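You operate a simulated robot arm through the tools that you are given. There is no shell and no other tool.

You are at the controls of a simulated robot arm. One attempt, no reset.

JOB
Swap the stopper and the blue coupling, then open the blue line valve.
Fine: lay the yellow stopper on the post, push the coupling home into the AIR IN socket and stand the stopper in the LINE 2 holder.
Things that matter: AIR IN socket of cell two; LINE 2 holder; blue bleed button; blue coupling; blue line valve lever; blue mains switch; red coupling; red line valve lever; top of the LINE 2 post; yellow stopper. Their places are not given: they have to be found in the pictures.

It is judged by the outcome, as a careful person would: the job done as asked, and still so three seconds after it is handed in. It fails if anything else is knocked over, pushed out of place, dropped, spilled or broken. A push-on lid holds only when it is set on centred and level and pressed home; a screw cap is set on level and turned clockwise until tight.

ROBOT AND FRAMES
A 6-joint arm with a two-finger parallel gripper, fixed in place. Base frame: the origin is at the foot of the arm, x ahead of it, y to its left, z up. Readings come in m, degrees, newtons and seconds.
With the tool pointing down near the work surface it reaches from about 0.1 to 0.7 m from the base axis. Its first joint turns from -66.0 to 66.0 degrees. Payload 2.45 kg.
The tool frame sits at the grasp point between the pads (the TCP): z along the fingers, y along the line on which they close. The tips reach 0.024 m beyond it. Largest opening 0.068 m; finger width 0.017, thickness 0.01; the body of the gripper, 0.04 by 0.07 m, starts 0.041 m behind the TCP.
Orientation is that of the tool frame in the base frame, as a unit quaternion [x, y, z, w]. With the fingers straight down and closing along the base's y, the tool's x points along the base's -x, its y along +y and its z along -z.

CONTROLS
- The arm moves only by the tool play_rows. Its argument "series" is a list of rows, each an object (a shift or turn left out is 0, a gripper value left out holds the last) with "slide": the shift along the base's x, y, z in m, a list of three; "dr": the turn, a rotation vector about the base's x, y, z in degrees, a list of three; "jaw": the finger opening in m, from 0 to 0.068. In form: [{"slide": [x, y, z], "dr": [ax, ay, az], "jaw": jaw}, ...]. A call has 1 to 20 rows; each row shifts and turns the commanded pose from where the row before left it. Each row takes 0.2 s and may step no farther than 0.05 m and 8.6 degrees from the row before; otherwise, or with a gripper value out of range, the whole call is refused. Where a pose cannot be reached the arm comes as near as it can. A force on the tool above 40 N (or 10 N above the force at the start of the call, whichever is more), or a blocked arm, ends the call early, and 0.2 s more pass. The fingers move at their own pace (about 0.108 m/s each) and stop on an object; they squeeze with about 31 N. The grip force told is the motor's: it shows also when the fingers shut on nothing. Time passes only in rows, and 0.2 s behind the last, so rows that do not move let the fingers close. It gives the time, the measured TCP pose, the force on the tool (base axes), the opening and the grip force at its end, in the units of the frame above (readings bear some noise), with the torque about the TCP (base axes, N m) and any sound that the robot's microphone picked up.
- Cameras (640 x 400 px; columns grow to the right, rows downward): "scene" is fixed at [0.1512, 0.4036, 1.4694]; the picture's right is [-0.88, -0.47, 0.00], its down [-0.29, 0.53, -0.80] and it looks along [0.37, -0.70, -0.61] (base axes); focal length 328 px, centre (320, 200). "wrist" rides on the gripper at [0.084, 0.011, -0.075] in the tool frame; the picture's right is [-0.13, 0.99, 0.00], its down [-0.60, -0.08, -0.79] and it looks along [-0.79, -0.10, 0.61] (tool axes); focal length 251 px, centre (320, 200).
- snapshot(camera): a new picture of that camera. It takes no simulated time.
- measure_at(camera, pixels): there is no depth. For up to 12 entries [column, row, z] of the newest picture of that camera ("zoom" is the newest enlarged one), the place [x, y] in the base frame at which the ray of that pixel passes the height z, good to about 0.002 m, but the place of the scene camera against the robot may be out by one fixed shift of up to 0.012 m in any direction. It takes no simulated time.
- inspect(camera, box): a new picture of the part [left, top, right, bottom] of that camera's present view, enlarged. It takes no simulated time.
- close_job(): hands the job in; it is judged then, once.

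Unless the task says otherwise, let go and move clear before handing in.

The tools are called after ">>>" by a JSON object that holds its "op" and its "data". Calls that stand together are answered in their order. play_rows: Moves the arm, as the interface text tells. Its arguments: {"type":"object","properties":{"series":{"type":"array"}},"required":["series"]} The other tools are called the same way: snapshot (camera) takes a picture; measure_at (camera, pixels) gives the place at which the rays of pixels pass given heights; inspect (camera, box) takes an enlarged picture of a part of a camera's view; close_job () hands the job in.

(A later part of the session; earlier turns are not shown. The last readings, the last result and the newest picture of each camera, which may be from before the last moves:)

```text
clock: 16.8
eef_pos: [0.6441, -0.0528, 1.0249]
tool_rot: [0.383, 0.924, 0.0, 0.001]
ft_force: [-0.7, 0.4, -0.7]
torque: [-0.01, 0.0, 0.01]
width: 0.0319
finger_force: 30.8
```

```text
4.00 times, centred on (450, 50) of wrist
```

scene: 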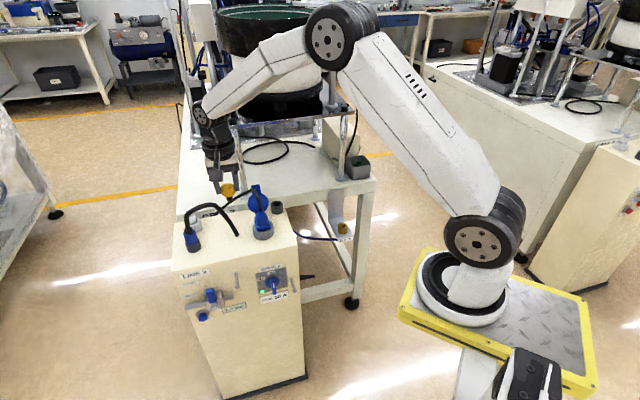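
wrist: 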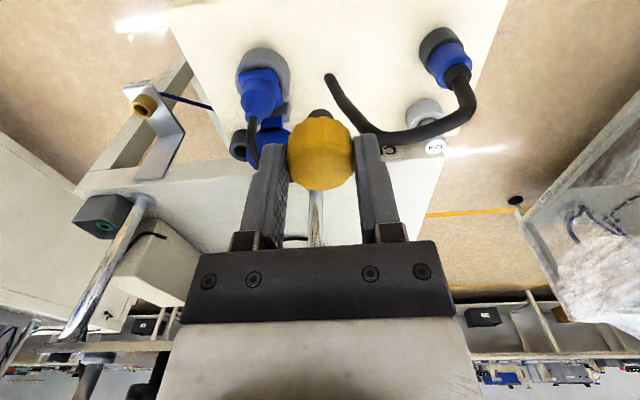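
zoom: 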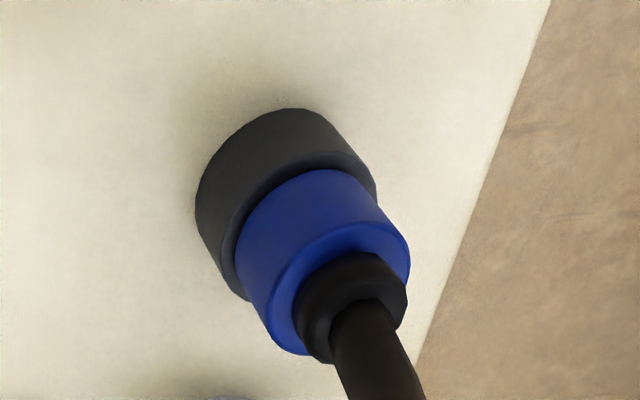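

The hose entry (0.687,-0.093) and coupling ring (0.758,0.004) agree with earlier values. I'll move over (0.665,-0.042) and descend to just above the top.

>>> {"op": "play_rows", "data": {"series": [{"slide": [0.0206, 0.0104, 0]}, {"slide": [0, 0, -0.03]}, {"slide": [0, 0, -0.03]}, {"slide": [0, 0, -0.03]}, {"slide": [0, 0, -0.03]}, {"slide": [0, 0, -0.025]}, {}]}}

>>> {"op": "snapshot", "data": {"camera": "wrist"}}

>>> {"op": "inspect", "data": {"camera": "scene", "box": [178, 190, 306, 270]}}

```text
clock: 18.4
eef_pos: [0.6639, -0.0434, 0.8817]
tool_rot: [0.383, 0.924, -0.001, 0.0]
ft_force: [0.3, 0.4, -0.7]
torque: [-0.02, -0.02, -0.03]
width: 0.0319
finger_force: 30.7
```

```text
taken
```

wrist: 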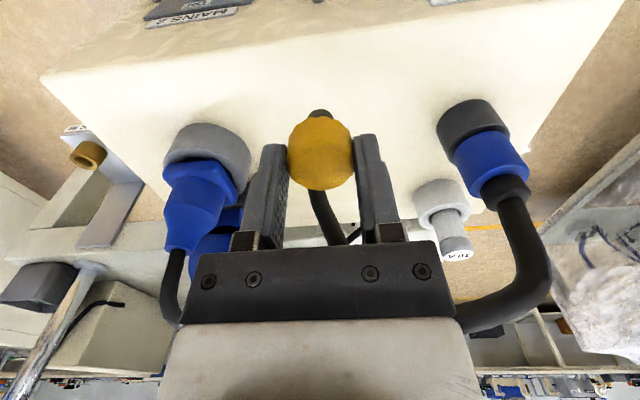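

```text
5.00 times, centred on (242, 230) of scene
```

zoom: 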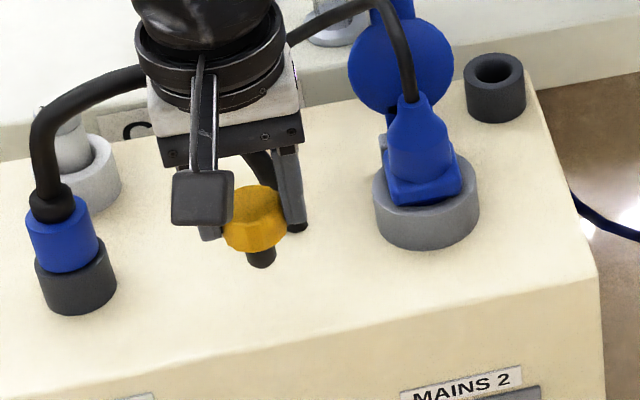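

The stopper hangs clear between the coupling and mains plug, and the force is near zero. I'll lower it in small steps until the plug touches the top.

>>> {"op": "play_rows", "data": {"series": [{"slide": [0, 0, -0.008]}, {"slide": [0, 0, -0.006]}, {"slide": [0, 0, -0.003]}, {}]}}

>>> {"op": "inspect", "data": {"camera": "scene", "box": [202, 210, 282, 260]}}

>>> {"op": "inspect", "data": {"camera": "wrist", "box": [240, 70, 400, 170]}}

```text
clock: 19.4
eef_pos: [0.665, -0.0433, 0.8644]
tool_rot: [0.383, 0.924, 0.0, 0.001]
ft_force: [0.2, -0.2, -0.4]
torque: [-0.02, -0.01, 0.0]
width: 0.0323
finger_force: 30.7
```

```text
8.00 times, centred on (242, 235) of scene
```

zoom: 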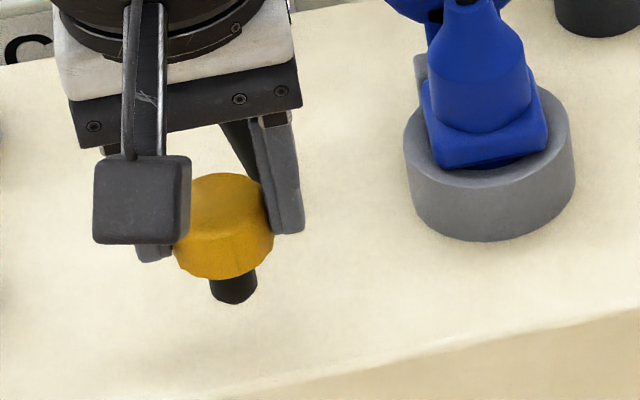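

```text
4.00 times, centred on (320, 120) of wrist
```

zoom: 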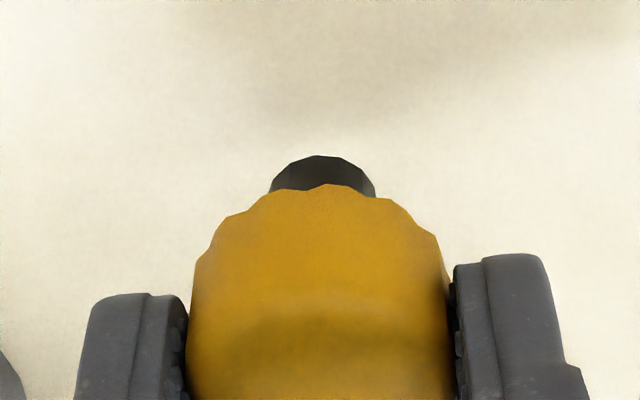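

Still no contact at TCP z=0.864. I'll continue down in millimetre steps.

>>> {"op": "play_rows", "data": {"series": [{"slide": [0, 0, -0.002]}, {"slide": [0, 0, -0.002]}, {}]}}

>>> {"op": "play_rows", "data": {"series": [{"slide": [0, 0, -0.0015]}, {"slide": [0, 0, -0.0015]}, {}]}}

```text
clock: 20.2
eef_pos: [0.6648, -0.044, 0.8626]
tool_rot: [0.383, 0.924, -0.002, 0.001]
ft_force: [-0.4, 0.5, -0.7]
torque: [0.01, 0.01, -0.01]
width: 0.0322
finger_force: 30.8
```

```text
clock: 21.0
eef_pos: [0.6635, -0.0441, 0.8578]
tool_rot: [0.382, 0.924, -0.001, 0.001]
ft_force: [0.1, -0.4, -0.6]
torque: [0.01, 0.01, -0.06]
width: 0.0321
finger_force: 31.4
```

No contact yet at about z=0.858. I'll keep lowering.

>>> {"op": "play_rows", "data": {"series": [{"slide": [0, 0, -0.0015]}, {"slide": [0, 0, -0.0015]}, {}]}}

>>> {"op": "inspect", "data": {"camera": "scene", "box": [218, 225, 266, 255]}}

>>> {"op": "snapshot", "data": {"camera": "wrist"}}

```text
clock: 21.8
eef_pos: [0.6638, -0.0439, 0.8553]
tool_rot: [0.383, 0.924, -0.001, 0.0]
ft_force: [-0.3, 0.0, 0.5]
torque: [-0.01, -0.03, 0.0]
width: 0.0322
finger_force: 31.0
```

```text
13.33 times, centred on (242, 240) of scene
```

zoom: 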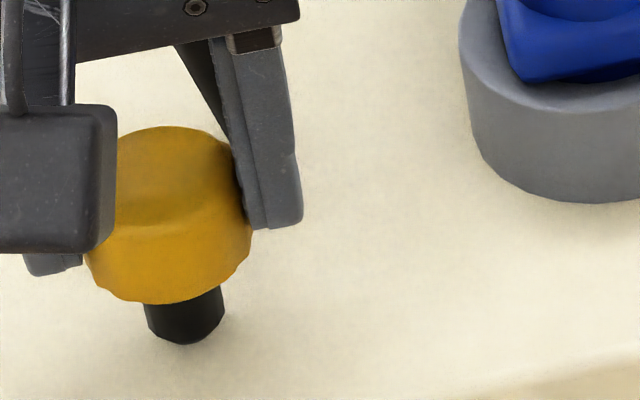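

```text
taken
```

wrist: 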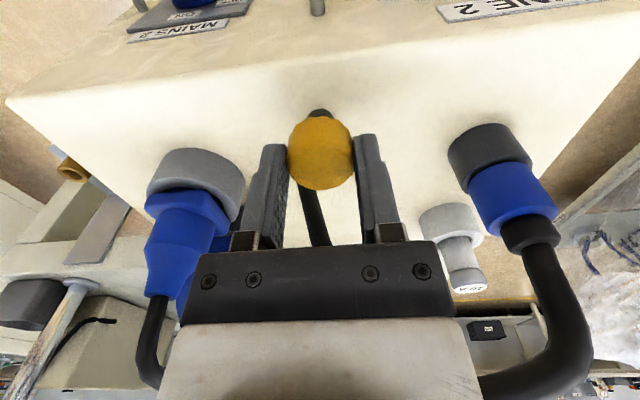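

By scale the plug is about 17 mm long, so contact is due within a few millimetres. I'll step down 1 mm at a time.

>>> {"op": "play_rows", "data": {"series": [{"slide": [0, 0, -0.001]}, {"slide": [0, 0, -0.001]}, {}]}}

>>> {"op": "play_rows", "data": {"series": [{"slide": [0, 0, -0.001]}, {"slide": [0, 0, -0.001]}, {}]}}

```text
clock: 22.6
eef_pos: [0.6648, -0.0439, 0.8529]
tool_rot: [0.383, 0.924, 0.0, 0.001]
ft_force: [-0.3, -0.1, 0.5]
torque: [0.0, 0.01, -0.01]
width: 0.0318
finger_force: 31.1
```

```text
clock: 23.4
eef_pos: [0.664, -0.0438, 0.8518]
tool_rot: [0.382, 0.924, 0.0, 0.001]
ft_force: [-3.3, 3.0, 14.7]
torque: [0.18, 0.12, -0.03]
width: 0.0323
finger_force: 30.7
```

Contact: +14.7 N upward at z≈0.852, so the stopper stands on the cabinet top. I'll ease off 1 mm and open the fingers.

>>> {"op": "play_rows", "data": {"series": [{"slide": [0, 0, 0.001]}, {}, {"jaw": 0.045}, {"jaw": 0.06}, {}]}}

>>> {"op": "snapshot", "data": {"camera": "wrist"}}

>>> {"op": "inspect", "data": {"camera": "scene", "box": [202, 210, 282, 260]}}

```text
clock: 24.6
eef_pos: [0.6645, -0.0435, 0.8517]
tool_rot: [0.382, 0.924, 0.0, 0.001]
ft_force: [0.7, 0.9, 0.1]
torque: [0.0, 0.0, -0.03]
width: 0.0602
finger_force: 0.1
```

```text
taken
```

wrist: 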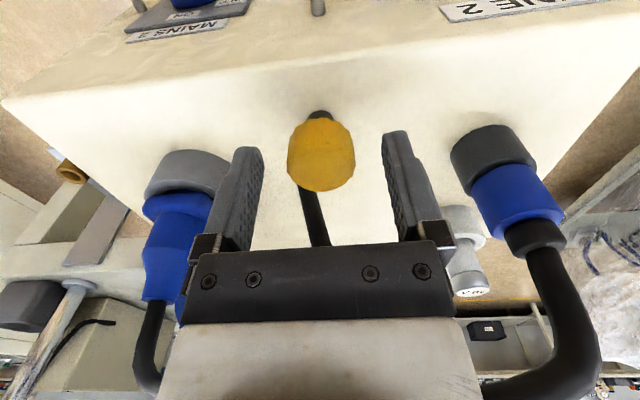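

```text
8.00 times, centred on (242, 235) of scene
```

zoom: 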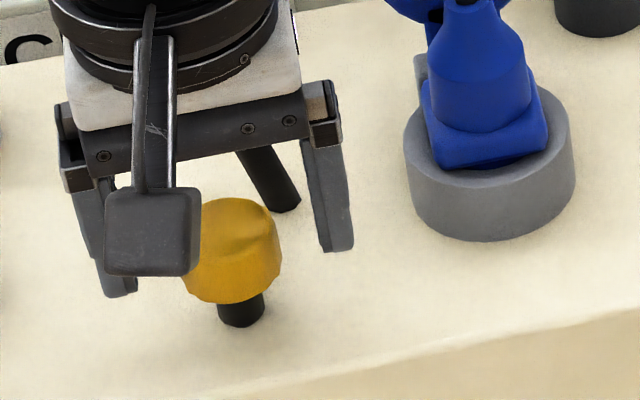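

The stopper stands upright and free on the cabinet top. I'll rise straight up, then shift towards the coupling while tilting the tool 40° forward to look at it level.

>>> {"op": "play_rows", "data": {"series": [{"slide": [0, 0, 0.02]}, {"slide": [0, 0, 0.035]}, {"slide": [0, 0, 0.035]}, {"slide": [0, 0, 0.02]}, {"slide": [0.0085, 0.0192, -0.006], "dr": [-5.657, -5.657, 0]}, {"slide": [0.0085, 0.0192, -0.006], "dr": [-5.657, -5.657, 0]}, {"slide": [0.0085, 0.0192, -0.006], "dr": [-5.657, -5.657, 0]}, {"slide": [0.0085, 0.0192, -0.006], "dr": [-5.657, -5.657, 0]}, {"slide": [0.0085, 0.0192, -0.006], "dr": [-5.657, -5.657, 0], "jaw": 0.068}, {}]}}

>>> {"op": "snapshot", "data": {"camera": "wrist"}}

>>> {"op": "snapshot", "data": {"camera": "scene"}}

```text
clock: 26.8
eef_pos: [0.7058, 0.0513, 0.9339]
tool_rot: [0.359, 0.868, -0.131, 0.317]
ft_force: [-0.3, -0.5, 0.4]
torque: [-0.02, -0.02, 0.0]
width: 0.068
finger_force: 0.0
```

```text
taken
```

wrist: 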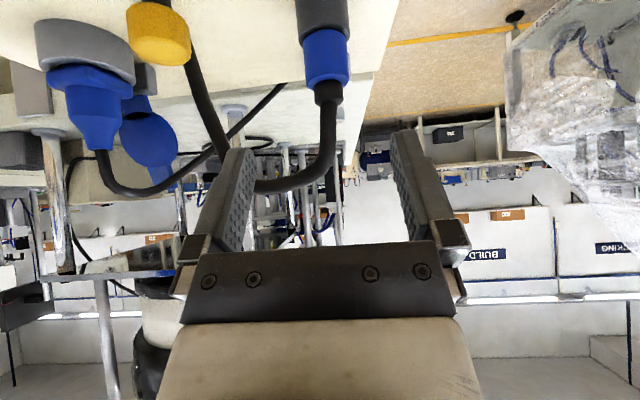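

```text
taken
```

scene: 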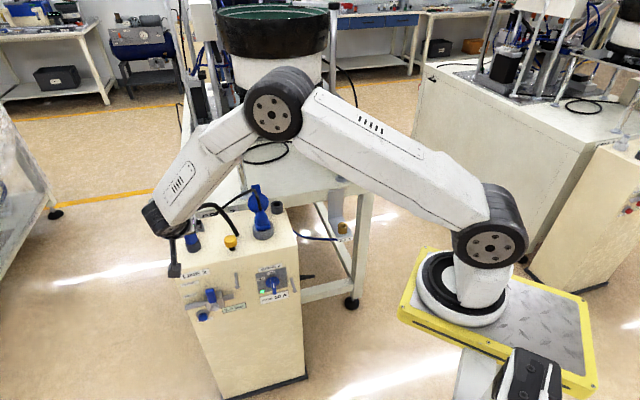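

The tilted pose was reached, and the coupling is at (326,60) between the fingers in the level view. I'll lower to see the whole coupling and its ring.

>>> {"op": "play_rows", "data": {"series": [{"slide": [0, 0, -0.02]}, {"slide": [0, 0, -0.02]}, {"slide": [0, 0, -0.015]}, {}]}}

>>> {"op": "snapshot", "data": {"camera": "wrist"}}

>>> {"op": "inspect", "data": {"camera": "wrist", "box": [240, 50, 400, 150]}}

>>> {"op": "inspect", "data": {"camera": "scene", "box": [150, 200, 278, 280]}}

```text
clock: 27.8
eef_pos: [0.708, 0.0505, 0.8774]
tool_rot: [0.36, 0.868, -0.131, 0.317]
ft_force: [0.2, -0.1, 0.2]
torque: [-0.01, 0.03, 0.01]
width: 0.0679
finger_force: 0.1
```

```text
taken
```

wrist: 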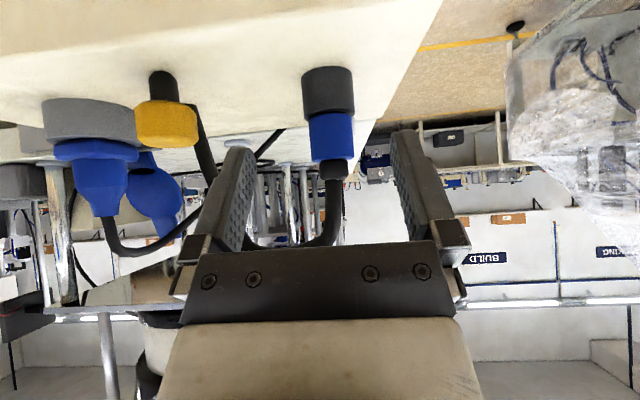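

```text
4.00 times, centred on (320, 100) of wrist
```

zoom: 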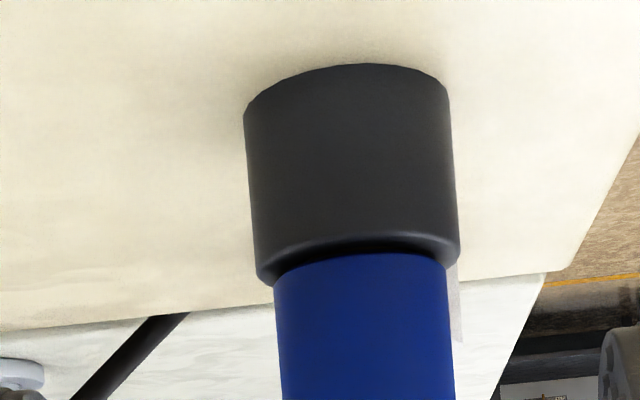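

```text
5.00 times, centred on (214, 240) of scene
```

zoom: 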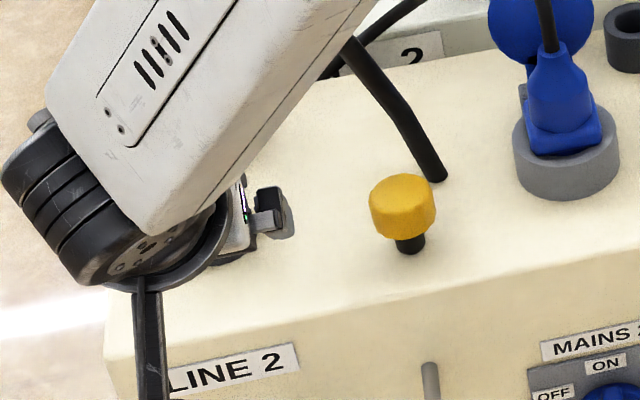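

The ring and blue body are clear: ring about z 0.80–0.829, blue part up to about 0.86, strain relief to 0.875. I need a steeper crossing view for depth, so I'll raise a little and untilt by 32°.

>>> {"op": "play_rows", "data": {"series": [{"slide": [0, 0, 0.014], "dr": [5.657, 5.657, 0]}, {"slide": [0, 0, 0.013], "dr": [5.657, 5.657, 0]}, {"slide": [0, 0, 0.013], "dr": [5.657, 5.657, 0]}, {"slide": [0, 0, 0.013], "dr": [5.657, 5.657, 0]}, {}]}}

>>> {"op": "snapshot", "data": {"camera": "wrist"}}

>>> {"op": "inspect", "data": {"camera": "wrist", "box": [272, 110, 400, 190]}}

>>> {"op": "measure_at", "data": {"camera": "wrist", "pixels": [[330, 150, 0.829], [330, 150, 0.86], [330, 160, 0.829], [330, 160, 0.86]]}}

```text
clock: 29.0
eef_pos: [0.7071, 0.0526, 0.9313]
tool_rot: [0.382, 0.921, -0.027, 0.065]
ft_force: [1.0, 0.2, -0.7]
torque: [0.02, -0.02, 0.0]
width: 0.0678
finger_force: 0.1
```

```text
taken
```

wrist: 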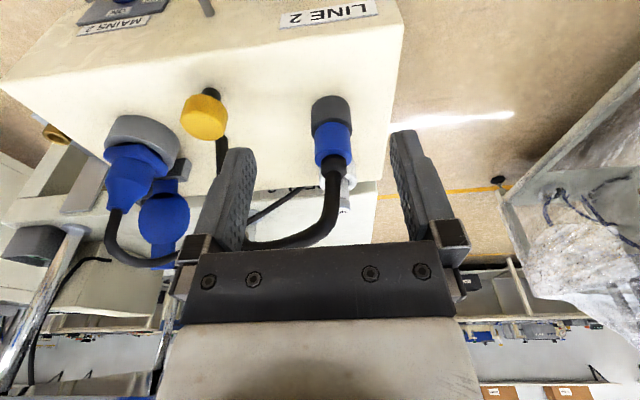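

```text
5.00 times, centred on (336, 150) of wrist
```

zoom: 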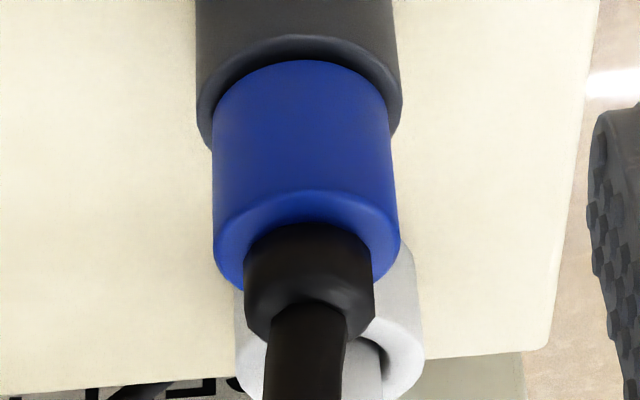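

```text
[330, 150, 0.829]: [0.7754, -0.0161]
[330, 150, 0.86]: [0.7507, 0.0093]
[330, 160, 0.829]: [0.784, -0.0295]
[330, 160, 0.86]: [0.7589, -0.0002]
```

The blue top ring centres near (333,158) and the holder rim near (332,132). I'll measure those at their heights.

>>> {"op": "measure_at", "data": {"camera": "wrist", "pixels": [[331.8, 132, 0.829], [331.8, 132, 0.825], [333.2, 158, 0.857], [333.2, 158, 0.861], [332.5, 168, 0.875], [332, 110, 0.805]]}}

>>> {"op": "inspect", "data": {"camera": "wrist", "box": [280, 80, 376, 140]}}

```text
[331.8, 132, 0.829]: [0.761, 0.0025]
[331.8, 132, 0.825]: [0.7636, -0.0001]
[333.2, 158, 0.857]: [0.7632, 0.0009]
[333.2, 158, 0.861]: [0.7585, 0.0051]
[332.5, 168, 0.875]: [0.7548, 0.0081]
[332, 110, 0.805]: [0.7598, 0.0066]
```

```text
6.67 times, centred on (328, 110) of wrist
```

zoom: 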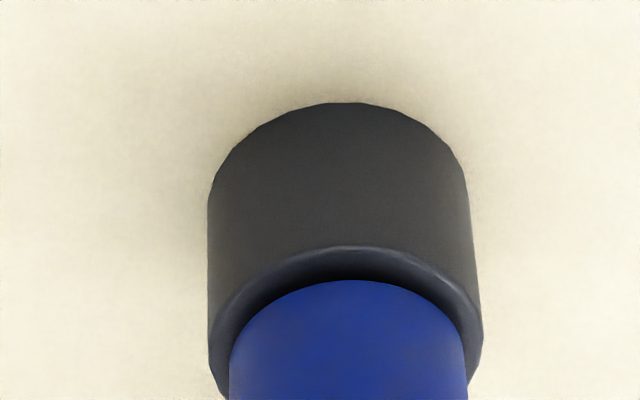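

The crossing views agree on the coupling axis at about (0.761, 0.002). I'll re-tilt to 40°, drop to grasp height and advance part way with the fingers open.

>>> {"op": "play_rows", "data": {"series": [{"slide": [0, 0, -0.014], "dr": [-5.657, -5.657, 0]}, {"slide": [0, 0, -0.013], "dr": [-5.657, -5.657, 0]}, {"slide": [0, 0, -0.013], "dr": [-5.657, -5.657, 0]}, {"slide": [0.0017, 0.0017, -0.013], "dr": [-5.657, -5.657, 0]}, {"slide": [0.0, 0.0, -0.012]}, {"slide": [0.0, 0.0, -0.011]}, {"slide": [0.0118, -0.0118, 0]}, {"slide": [0.0118, -0.0118, 0]}, {}]}}

>>> {"op": "snapshot", "data": {"camera": "wrist"}}

>>> {"op": "inspect", "data": {"camera": "wrist", "box": [190, 60, 450, 250]}}

>>> {"op": "inspect", "data": {"camera": "scene", "box": [150, 200, 278, 280]}}

```text
clock: 31.0
eef_pos: [0.7324, 0.0294, 0.854]
tool_rot: [0.36, 0.868, -0.131, 0.316]
ft_force: [-0.5, 0.2, -0.3]
torque: [-0.02, -0.02, -0.02]
width: 0.0679
finger_force: 0.1
```

```text
taken
```

wrist: 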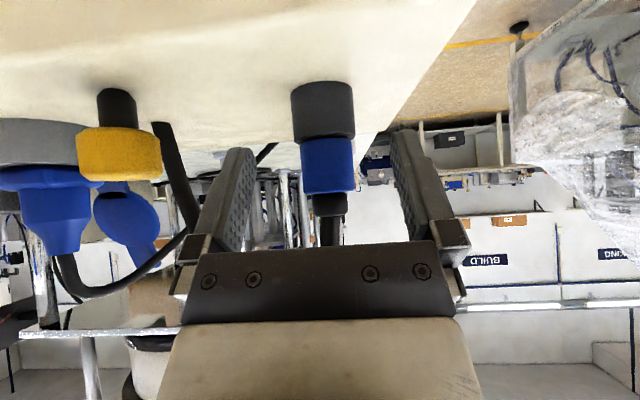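

```text
2.11 times, centred on (320, 155) of wrist
```

zoom: 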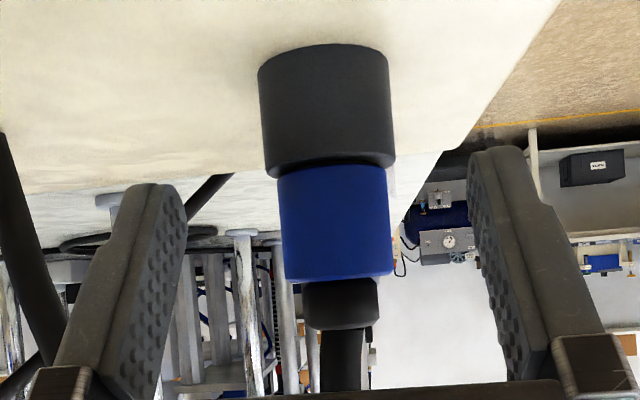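

```text
5.00 times, centred on (214, 240) of scene
```

zoom: 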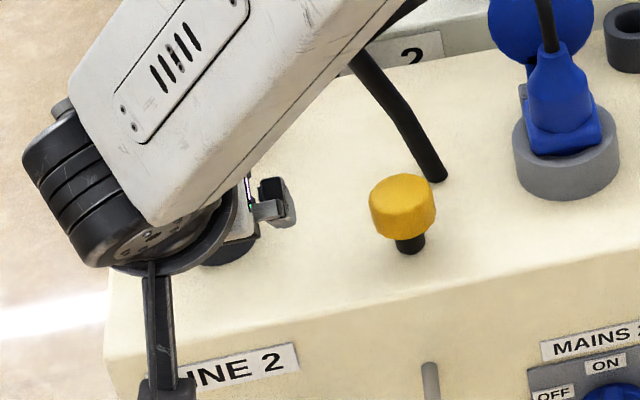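

Ring top is at z≈0.830 and the blue body goes up to 0.859, with the coupling only about 1 mm off centre. I'll raise 2 mm, advance the last 33 mm and check.

>>> {"op": "play_rows", "data": {"series": [{"slide": [0.0007, 0.0007, 0.002]}, {"slide": [0.0078, -0.0078, 0]}, {"slide": [0.0078, -0.0078, 0]}, {"slide": [0.0078, -0.0078, 0]}, {}]}}

>>> {"op": "snapshot", "data": {"camera": "wrist"}}

>>> {"op": "inspect", "data": {"camera": "wrist", "box": [190, 60, 450, 250]}}

>>> {"op": "inspect", "data": {"camera": "scene", "box": [150, 200, 278, 280]}}

```text
clock: 32.2
eef_pos: [0.7565, 0.0069, 0.8556]
tool_rot: [0.359, 0.868, -0.131, 0.317]
ft_force: [-0.1, 0.2, -0.4]
torque: [0.0, -0.02, -0.01]
width: 0.0679
finger_force: 0.1
```

```text
taken
```

wrist: 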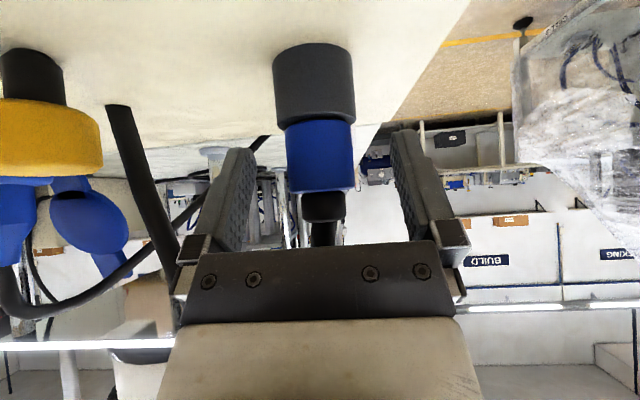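

```text
2.11 times, centred on (320, 155) of wrist
```

zoom: 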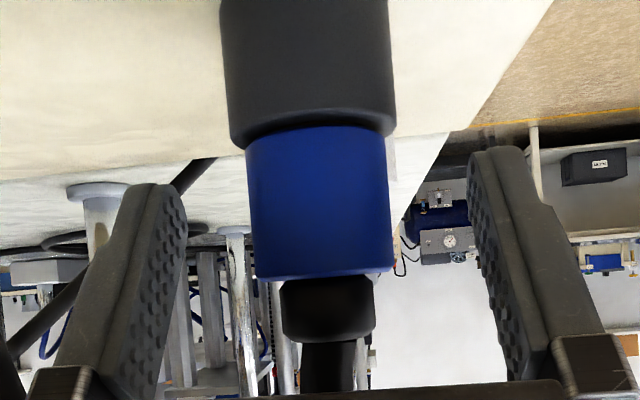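

```text
5.00 times, centred on (214, 240) of scene
```

zoom: 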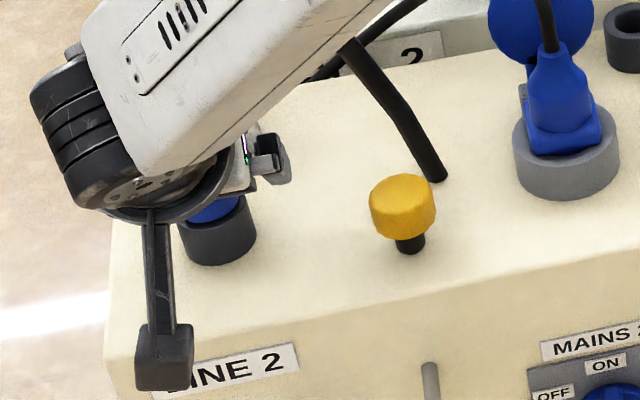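

The coupling is centred (blue body at column 319) and the tips clear the ring. Closing the gripper now.

>>> {"op": "play_rows", "data": {"series": [{"jaw": 0.04}, {"jaw": 0.02}, {"jaw": 0.02}, {}]}}

>>> {"op": "inspect", "data": {"camera": "wrist", "box": [190, 60, 450, 250]}}

```text
clock: 33.2
eef_pos: [0.7566, 0.0079, 0.8556]
tool_rot: [0.36, 0.868, -0.131, 0.317]
ft_force: [0.1, -0.4, 0.1]
torque: [-0.03, 0.01, -0.02]
width: 0.031
finger_force: 30.6
```

```text
2.11 times, centred on (320, 155) of wrist
```

zoom: 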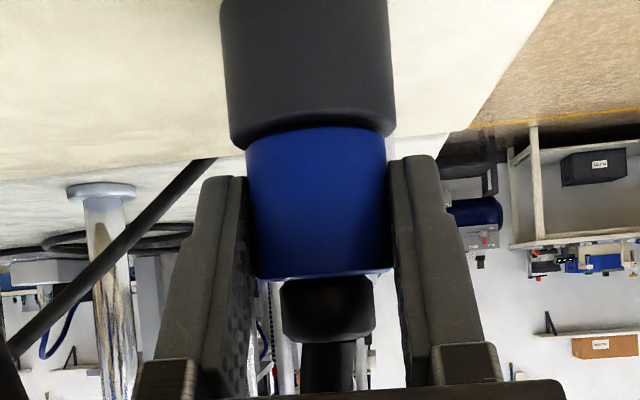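

Gripped firmly at 31 mm with 31 N. I'll lift straight up in small steps, watching the force.

>>> {"op": "play_rows", "data": {"series": [{"slide": [0, 0, 0.003]}, {"slide": [0, 0, 0.004]}, {"slide": [0, 0, 0.005]}, {"slide": [0, 0, 0.006]}, {}]}}

>>> {"op": "snapshot", "data": {"camera": "wrist"}}

>>> {"op": "inspect", "data": {"camera": "scene", "box": [150, 200, 278, 280]}}

```text
clock: 34.4
eef_pos: [0.756, 0.0074, 0.8741]
tool_rot: [0.359, 0.868, -0.131, 0.316]
ft_force: [1.1, 0.8, -1.6]
torque: [0.03, 0.02, 0.01]
width: 0.0309
finger_force: 31.3
```

```text
taken
```

wrist: 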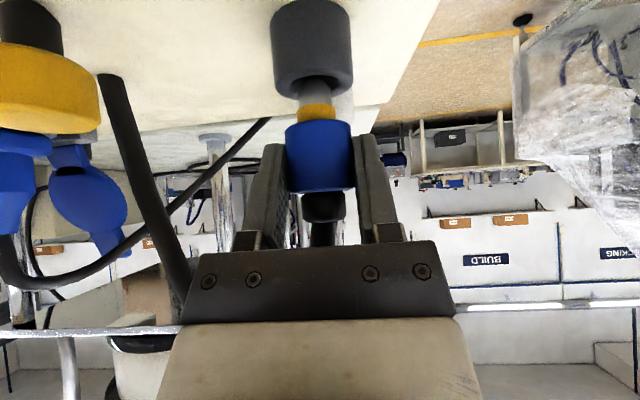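

```text
5.00 times, centred on (214, 240) of scene
```

zoom: 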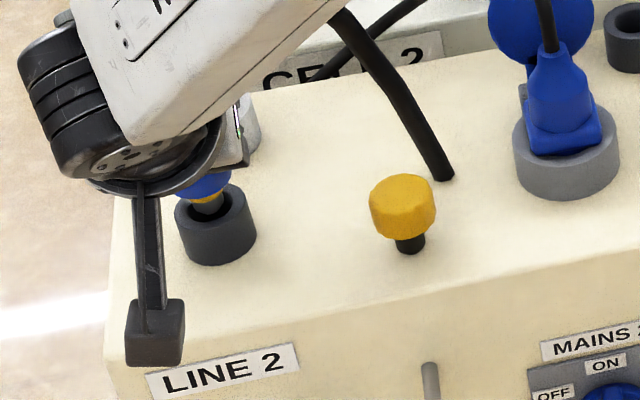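

The coupling came out cleanly, showing a grey nose with a yellow ring, and no notable force. I'll lift it high enough to pass over everything.

>>> {"op": "play_rows", "data": {"series": [{"slide": [0, 0, 0.015]}, {"slide": [0, 0, 0.03]}, {"slide": [0, 0, 0.035]}, {"slide": [0, 0, 0.04]}, {"slide": [0, 0, 0.035]}, {}]}}

>>> {"op": "snapshot", "data": {"camera": "wrist"}}

>>> {"op": "snapshot", "data": {"camera": "scene"}}

>>> {"op": "inspect", "data": {"camera": "scene", "box": [150, 150, 310, 250]}}

```text
clock: 35.8
eef_pos: [0.7553, 0.0059, 1.0295]
tool_rot: [0.36, 0.868, -0.132, 0.317]
ft_force: [1.0, -0.6, -1.4]
torque: [-0.01, 0.0, 0.02]
width: 0.0309
finger_force: 30.6
```

```text
taken
```

wrist: 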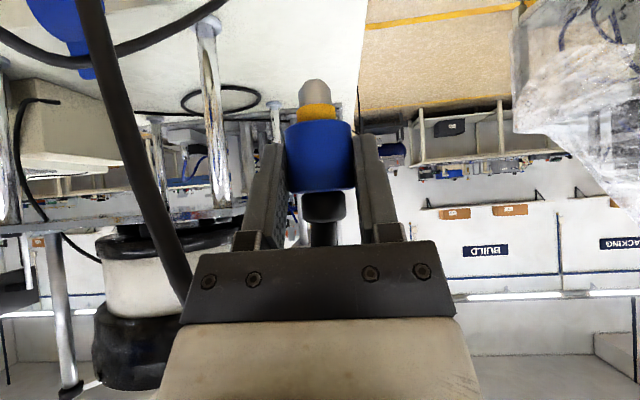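

```text
taken
```

scene: 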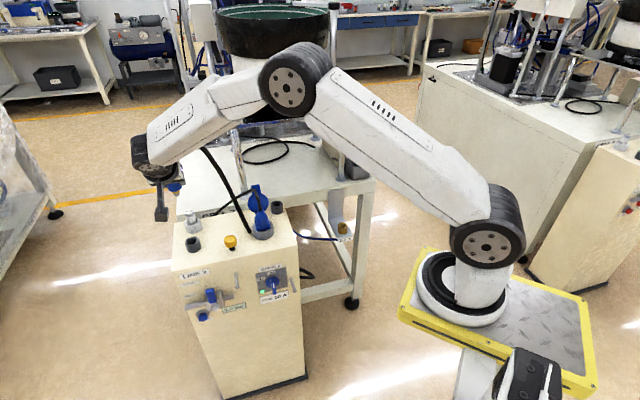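

```text
4.00 times, centred on (230, 200) of scene
```

zoom: 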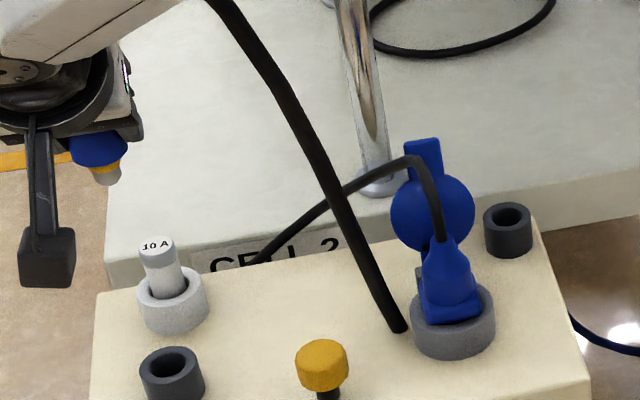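

The hose pays out freely with the lift and there's no pull. I'll carry the coupling across at this height to a stand-off in front of the AIR IN bracket.

>>> {"op": "play_rows", "data": {"series": [{"slide": [-0.0294, -0.032, 0]}, {"slide": [-0.0294, -0.032, 0]}, {"slide": [-0.0294, -0.032, 0]}, {"slide": [-0.0294, -0.032, 0]}, {"slide": [-0.0294, -0.032, 0]}, {"slide": [-0.0294, -0.032, 0]}, {"slide": [-0.0294, -0.032, 0]}, {"slide": [-0.0294, -0.032, 0]}, {"slide": [-0.0294, -0.032, 0]}, {"slide": [-0.0294, -0.032, 0]}, {"slide": [-0.0294, -0.032, 0]}, {}]}}

>>> {"op": "snapshot", "data": {"camera": "wrist"}}

>>> {"op": "snapshot", "data": {"camera": "scene"}}

```text
clock: 38.4
eef_pos: [0.4542, -0.3194, 1.0295]
tool_rot: [0.361, 0.868, -0.133, 0.315]
ft_force: [0.1, -0.7, -1.4]
torque: [0.02, -0.01, -0.01]
width: 0.0308
finger_force: 30.9
out of reach, approached as far as the arm can: row 11
```

```text
taken
```

wrist: 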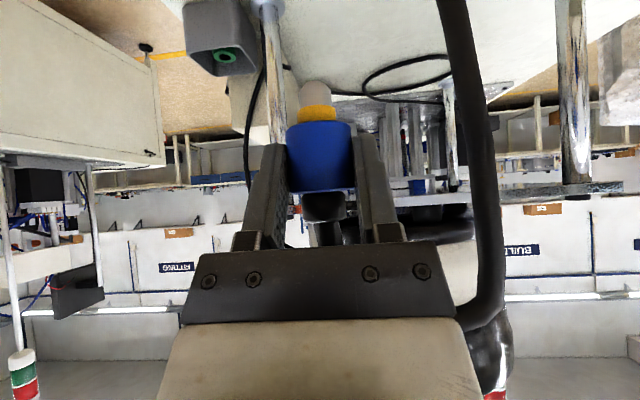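

```text
taken
```

scene: 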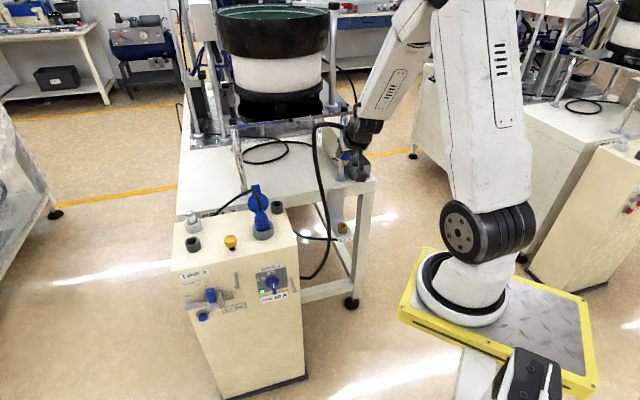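

Row 11 hit a wrist limit at this height, but I'm nearly there. I'll check how the hose hangs before descending.

>>> {"op": "inspect", "data": {"camera": "scene", "box": [220, 100, 412, 290]}}

>>> {"op": "inspect", "data": {"camera": "wrist", "box": [256, 70, 384, 150]}}

```text
2.11 times, centred on (316, 195) of scene
```

zoom: 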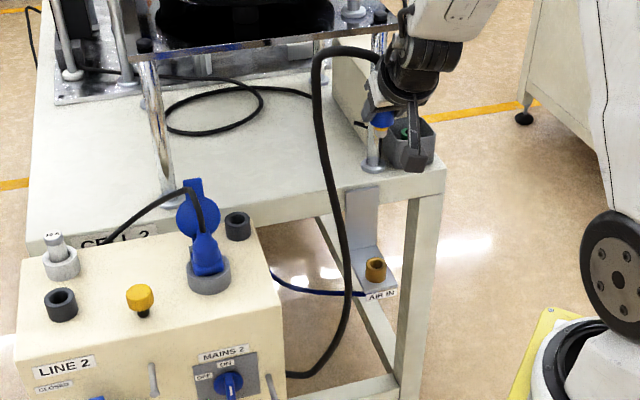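

```text
5.00 times, centred on (320, 110) of wrist
```

zoom: 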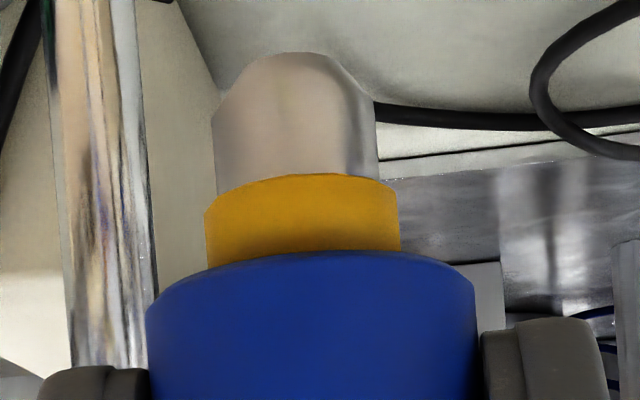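

The hose is now drawn out of the cabinet's side and hangs clear, so it isn't constraining anything. I'll descend at the stand-off to just above socket height.

>>> {"op": "play_rows", "data": {"series": [{"slide": [0, 0, -0.035]}, {"slide": [0, 0, -0.04]}, {"slide": [0, 0, -0.04]}, {"slide": [0, 0, -0.04]}, {"slide": [0, 0, -0.04]}, {"slide": [0, 0, -0.035]}, {}]}}

>>> {"op": "snapshot", "data": {"camera": "wrist"}}

>>> {"op": "inspect", "data": {"camera": "scene", "box": [270, 160, 430, 260]}}

```text
clock: 40.0
eef_pos: [0.5006, -0.3024, 0.8311]
tool_rot: [0.354, 0.871, -0.142, 0.309]
ft_force: [0.1, 0.9, -1.0]
torque: [0.04, 0.02, -0.02]
width: 0.0307
finger_force: 31.3
out of reach, approached as far as the arm can: row 1, 2, 3, 4, 5, 6
```

```text
taken
```

wrist: 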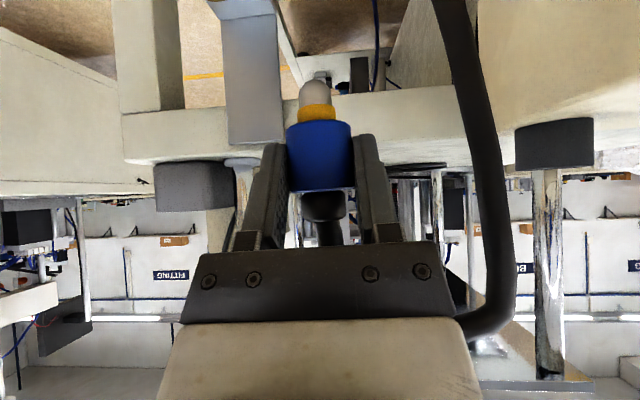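

```text
4.00 times, centred on (350, 210) of scene
```

zoom: 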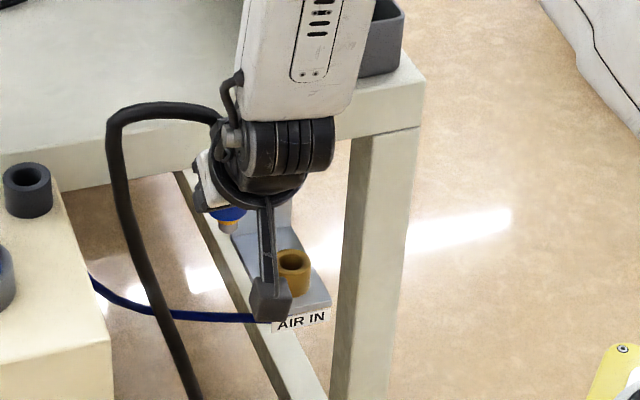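

The arm has run into a wrist limit in this configuration: all rows were out of reach and it drifted to (0.501,-0.302). I'll back away and untilt towards vertical, as on the earlier path that worked, then re-tilt at the bracket.

>>> {"op": "play_rows", "data": {"series": [{"slide": [-0.005, 0.005, 0.02], "dr": [4.0, 4.0, 0]}, {"slide": [-0.005, 0.005, 0.02], "dr": [4.0, 4.0, 0]}, {}]}}

>>> {"op": "snapshot", "data": {"camera": "scene"}}

```text
clock: 40.8
eef_pos: [0.4906, -0.2917, 0.8727]
tool_rot: [0.37, 0.895, -0.095, 0.229]
ft_force: [0.3, -0.5, -1.2]
torque: [0.01, -0.01, 0.02]
width: 0.0307
finger_force: 30.9
```

```text
taken
```

scene: 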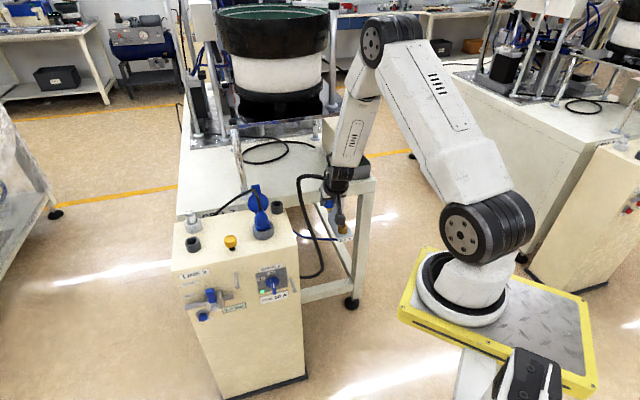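

Reachable again, with a clean 28.7° tilt. I'll finish untilting while returning to the earlier stand-off, then re-tilt to 40° there as I did before.

>>> {"op": "play_rows", "data": {"series": [{"slide": [-0.026, 0.0065, 0], "dr": [4.058, 4.058, 0]}, {"slide": [-0.026, 0.0065, 0], "dr": [4.058, 4.058, 0]}, {"slide": [-0.026, 0.0065, 0], "dr": [4.058, 4.058, 0]}, {"slide": [-0.026, 0.0065, 0], "dr": [4.058, 4.058, 0]}, {"slide": [-0.026, 0.0065, 0], "dr": [4.058, 4.058, 0]}, {}]}}

```text
clock: 42.2
eef_pos: [0.3825, -0.2825, 0.8729]
tool_rot: [0.297, 0.953, -0.059, 0.03]
ft_force: [1.0, 2.4, -0.6]
torque: [-0.07, 0.07, -0.04]
width: 0.0304
finger_force: 31.4
out of reach, approached as far as the arm can: row 2, 3, 4
```

The wrist has wound itself into the wrong branch: yaw is held at about 35° (quaternion [0.297,0.953,-0.059,0.03]). I'll retrace to the tilted pose, go outwards high to unwind, untilt there, and come back with a vertical tool as I did with the stopper.

>>> {"op": "play_rows", "data": {"series": [{"slide": [0.027, -0.0023, 0], "dr": [-2.73, -5.33, -2.2]}, {"slide": [0.027, -0.0023, 0], "dr": [-2.73, -5.33, -2.2]}, {"slide": [0.027, -0.0023, 0], "dr": [-2.73, -5.33, -2.2]}, {"slide": [0.027, -0.0023, 0], "dr": [-2.73, -5.33, -2.2]}, {}]}}

```text
clock: 43.4
eef_pos: [0.4958, -0.2827, 0.8706]
tool_rot: [0.445, 0.861, -0.05, 0.242]
ft_force: [-0.9, 0.0, -0.8]
torque: [0.01, 0.02, -0.01]
width: 0.0307
finger_force: 30.5
```

All rows were reached this time. I'll correct the small yaw error while rising, then move outwards at height.

>>> {"op": "play_rows", "data": {"series": [{"slide": [0, 0, 0.04], "dr": [-2.83, 2.47, 3.9]}, {"slide": [0, 0, 0.04], "dr": [-2.83, 2.47, 3.9]}, {"slide": [0.01, 0.015, 0.04]}, {"slide": [0.02, 0.033, 0.02]}, {"slide": [0.02, 0.033, 0.01]}, {"slide": [0.02, 0.033, 0.01]}, {"slide": [0.02, 0.033, 0]}, {"slide": [0.02, 0.033, 0]}, {"slide": [0.02, 0.033, 0]}, {}]}}

```text
clock: 45.6
eef_pos: [0.6254, -0.0676, 1.0326]
tool_rot: [0.372, 0.895, -0.095, 0.228]
ft_force: [0.3, 0.6, -1.0]
torque: [-0.01, 0.0, 0.02]
width: 0.0307
finger_force: 30.3
```

Back on the clean tilt at (0.625,-0.068,1.033). Now untilt to vertical here, where the forearm leans outward.

>>> {"op": "play_rows", "data": {"series": [{"slide": [0, 0, 0.005], "dr": [5.07, 5.07, 0]}, {"slide": [0, 0, 0.005], "dr": [5.07, 5.07, 0]}, {"slide": [0, 0, 0.005], "dr": [5.07, 5.07, 0]}, {"slide": [0, 0, 0.005], "dr": [5.07, 5.07, 0]}, {}]}}

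>>> {"op": "snapshot", "data": {"camera": "scene"}}

>>> {"op": "snapshot", "data": {"camera": "wrist"}}

```text
clock: 46.8
eef_pos: [0.6215, -0.0648, 1.0392]
tool_rot: [0.381, 0.915, -0.056, 0.12]
ft_force: [0.1, -0.7, -0.2]
torque: [0.0, 0.05, -0.01]
width: 0.031
finger_force: 30.8
out of reach, approached as far as the arm can: row 2, 3, 4
```

```text
taken
```

scene: 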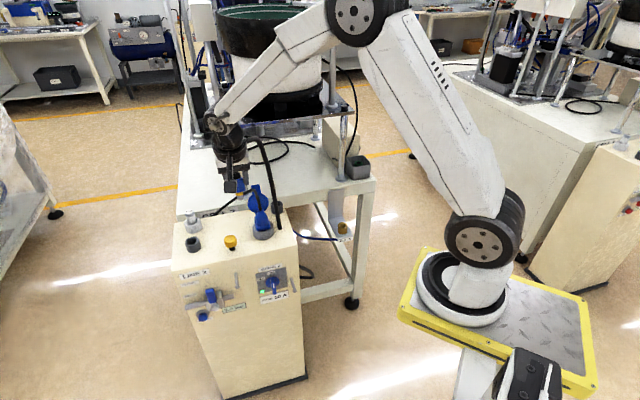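

```text
taken
```

wrist: 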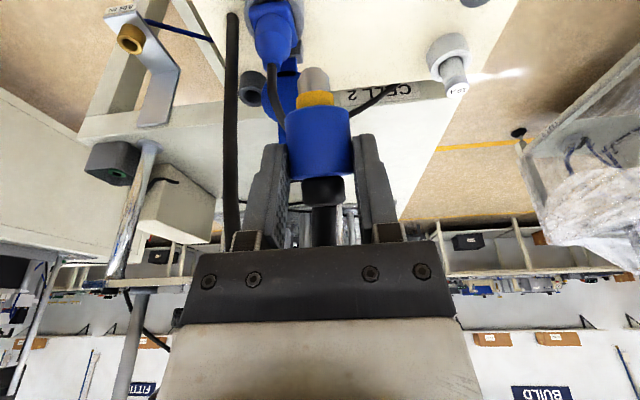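

Still a limit (rows 2–4): it looks like forearm roll is near its end stop in the flipped wrist branch. That branch suits the bracket, so I'll let it settle and read the pose before re-tilting.

>>> {"op": "play_rows", "data": {"series": [{}, {}]}}

```text
clock: 47.4
eef_pos: [0.623, -0.0662, 1.0392]
tool_rot: [0.381, 0.915, -0.056, 0.12]
ft_force: [0.2, -0.4, -0.9]
torque: [0.02, 0.01, -0.01]
width: 0.0305
finger_force: 31.2
```

Settled at a 15° tilt. I'll tilt back to the full 40° here with a corrective rotation.

>>> {"op": "play_rows", "data": {"series": [{"dr": [-4.28, -4.48, 0.11]}, {"dr": [-4.28, -4.48, 0.11]}, {"dr": [-4.28, -4.48, 0.11]}, {"dr": [-4.26, -4.46, 0.11]}, {}]}}

```text
clock: 48.6
eef_pos: [0.6223, -0.0662, 1.0404]
tool_rot: [0.359, 0.869, -0.13, 0.315]
ft_force: [0.5, -0.5, -1.1]
torque: [0.01, -0.01, -0.03]
width: 0.0308
finger_force: 30.9
```

Orientation is now the ideal 40° tilt. I'll move along to the bracket stand-off, staying high past the cabinet, then descend.

>>> {"op": "play_rows", "data": {"series": [{"slide": [-0.024, -0.035, 0]}, {"slide": [-0.024, -0.035, 0]}, {"slide": [-0.024, -0.035, 0]}, {"slide": [-0.024, -0.035, 0]}, {"slide": [-0.024, -0.035, 0]}, {"slide": [-0.024, -0.035, -0.02]}, {"slide": [-0.024, -0.035, -0.02]}, {}]}}

```text
clock: 50.4
eef_pos: [0.4554, -0.3093, 0.9989]
tool_rot: [0.359, 0.869, -0.129, 0.314]
ft_force: [0.7, -0.3, -1.3]
torque: [0.03, 0.01, 0.05]
width: 0.0307
finger_force: 31.0
```

No limits this time. I'll descend to the stand-off at about z=0.79.

>>> {"op": "play_rows", "data": {"series": [{"slide": [-0.005, -0.008, -0.04]}, {"slide": [-0.005, -0.008, -0.042]}, {"slide": [-0.005, -0.008, -0.042]}, {"slide": [-0.005, -0.008, -0.042]}, {"slide": [-0.003, -0.004, -0.04]}, {}]}}

>>> {"op": "snapshot", "data": {"camera": "wrist"}}

>>> {"op": "inspect", "data": {"camera": "scene", "box": [270, 160, 430, 260]}}

```text
clock: 51.8
eef_pos: [0.4324, -0.3493, 0.791]
tool_rot: [0.359, 0.869, -0.131, 0.315]
ft_force: [-0.3, -0.1, -1.2]
torque: [-0.03, 0.0, -0.01]
width: 0.0306
finger_force: 30.9
```

```text
taken
```

wrist: 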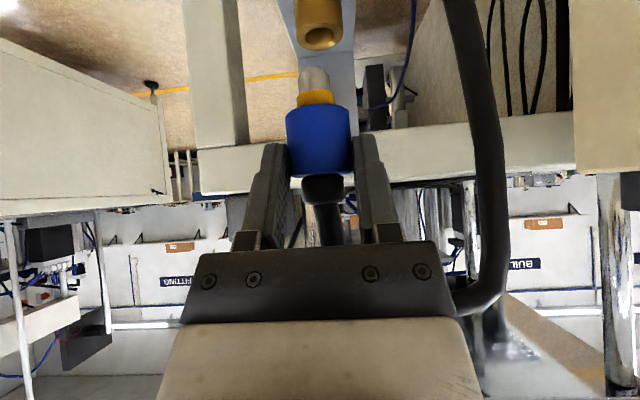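

```text
4.00 times, centred on (350, 210) of scene
```

zoom: 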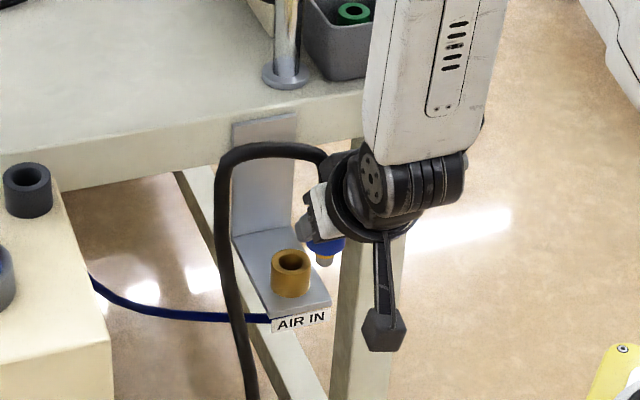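

At the stand-off, the socket is at (318,22) and the coupling sits a little lower in the grip than before (blue rows 105–175 instead of 122–190). I'll measure exactly how it's held.

>>> {"op": "inspect", "data": {"camera": "wrist", "box": [256, 60, 384, 140]}}

>>> {"op": "inspect", "data": {"camera": "wrist", "box": [256, 120, 384, 200]}}

>>> {"op": "inspect", "data": {"camera": "scene", "box": [318, 200, 366, 230]}}

```text
5.00 times, centred on (320, 100) of wrist
```

zoom: 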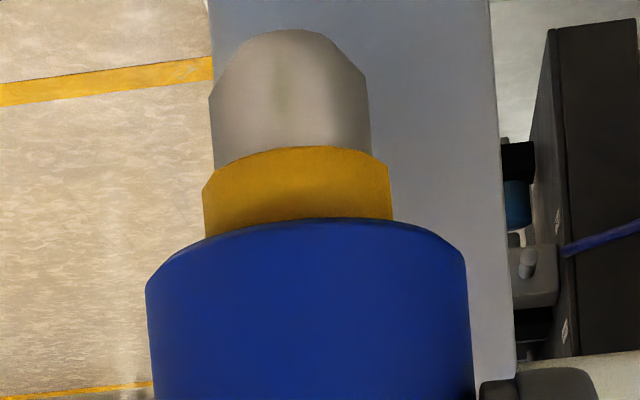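

```text
5.00 times, centred on (320, 160) of wrist
```

zoom: 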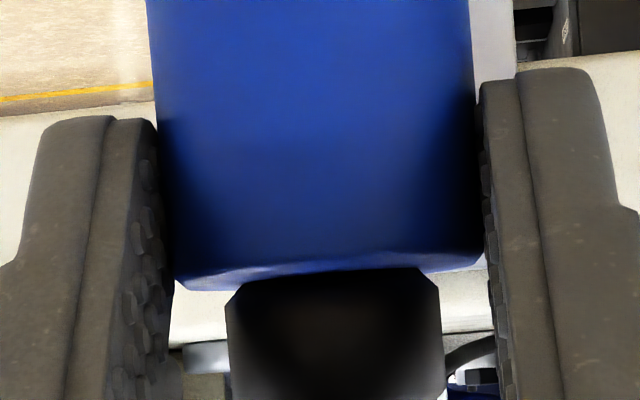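

```text
13.33 times, centred on (342, 215) of scene
```

zoom: 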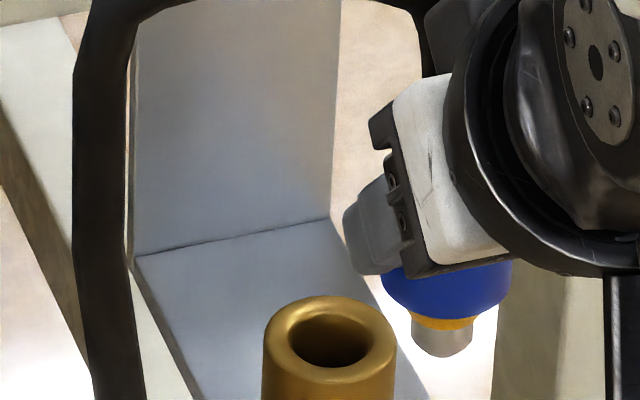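

The coupling is still upright but slid about 8 mm outward along the fingers: axis now about 11 mm beyond the TCP, nose tip about 53 mm below it, blue shoulder 33 mm below it. I'll measure the socket rim from here.

>>> {"op": "inspect", "data": {"camera": "wrist", "box": [256, 0, 384, 80]}}

>>> {"op": "inspect", "data": {"camera": "scene", "box": [322, 205, 362, 230]}}

>>> {"op": "measure_at", "data": {"camera": "wrist", "pixels": [[319, 40, 0.685], [319, 44, 0.685], [314, 66, 0.7376]]}}

```text
5.00 times, centred on (320, 40) of wrist
```

zoom: 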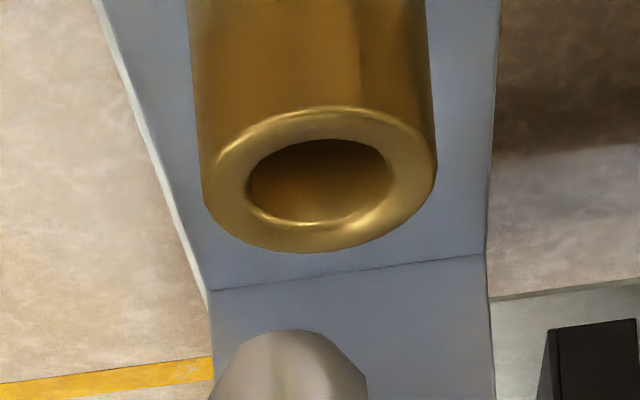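

```text
16.00 times, centred on (342, 218) of scene
```

zoom: 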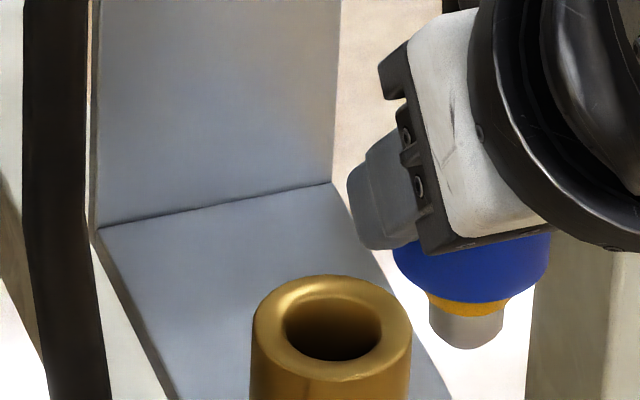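

```text
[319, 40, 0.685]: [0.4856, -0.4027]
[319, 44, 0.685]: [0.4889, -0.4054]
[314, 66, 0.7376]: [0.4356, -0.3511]
```

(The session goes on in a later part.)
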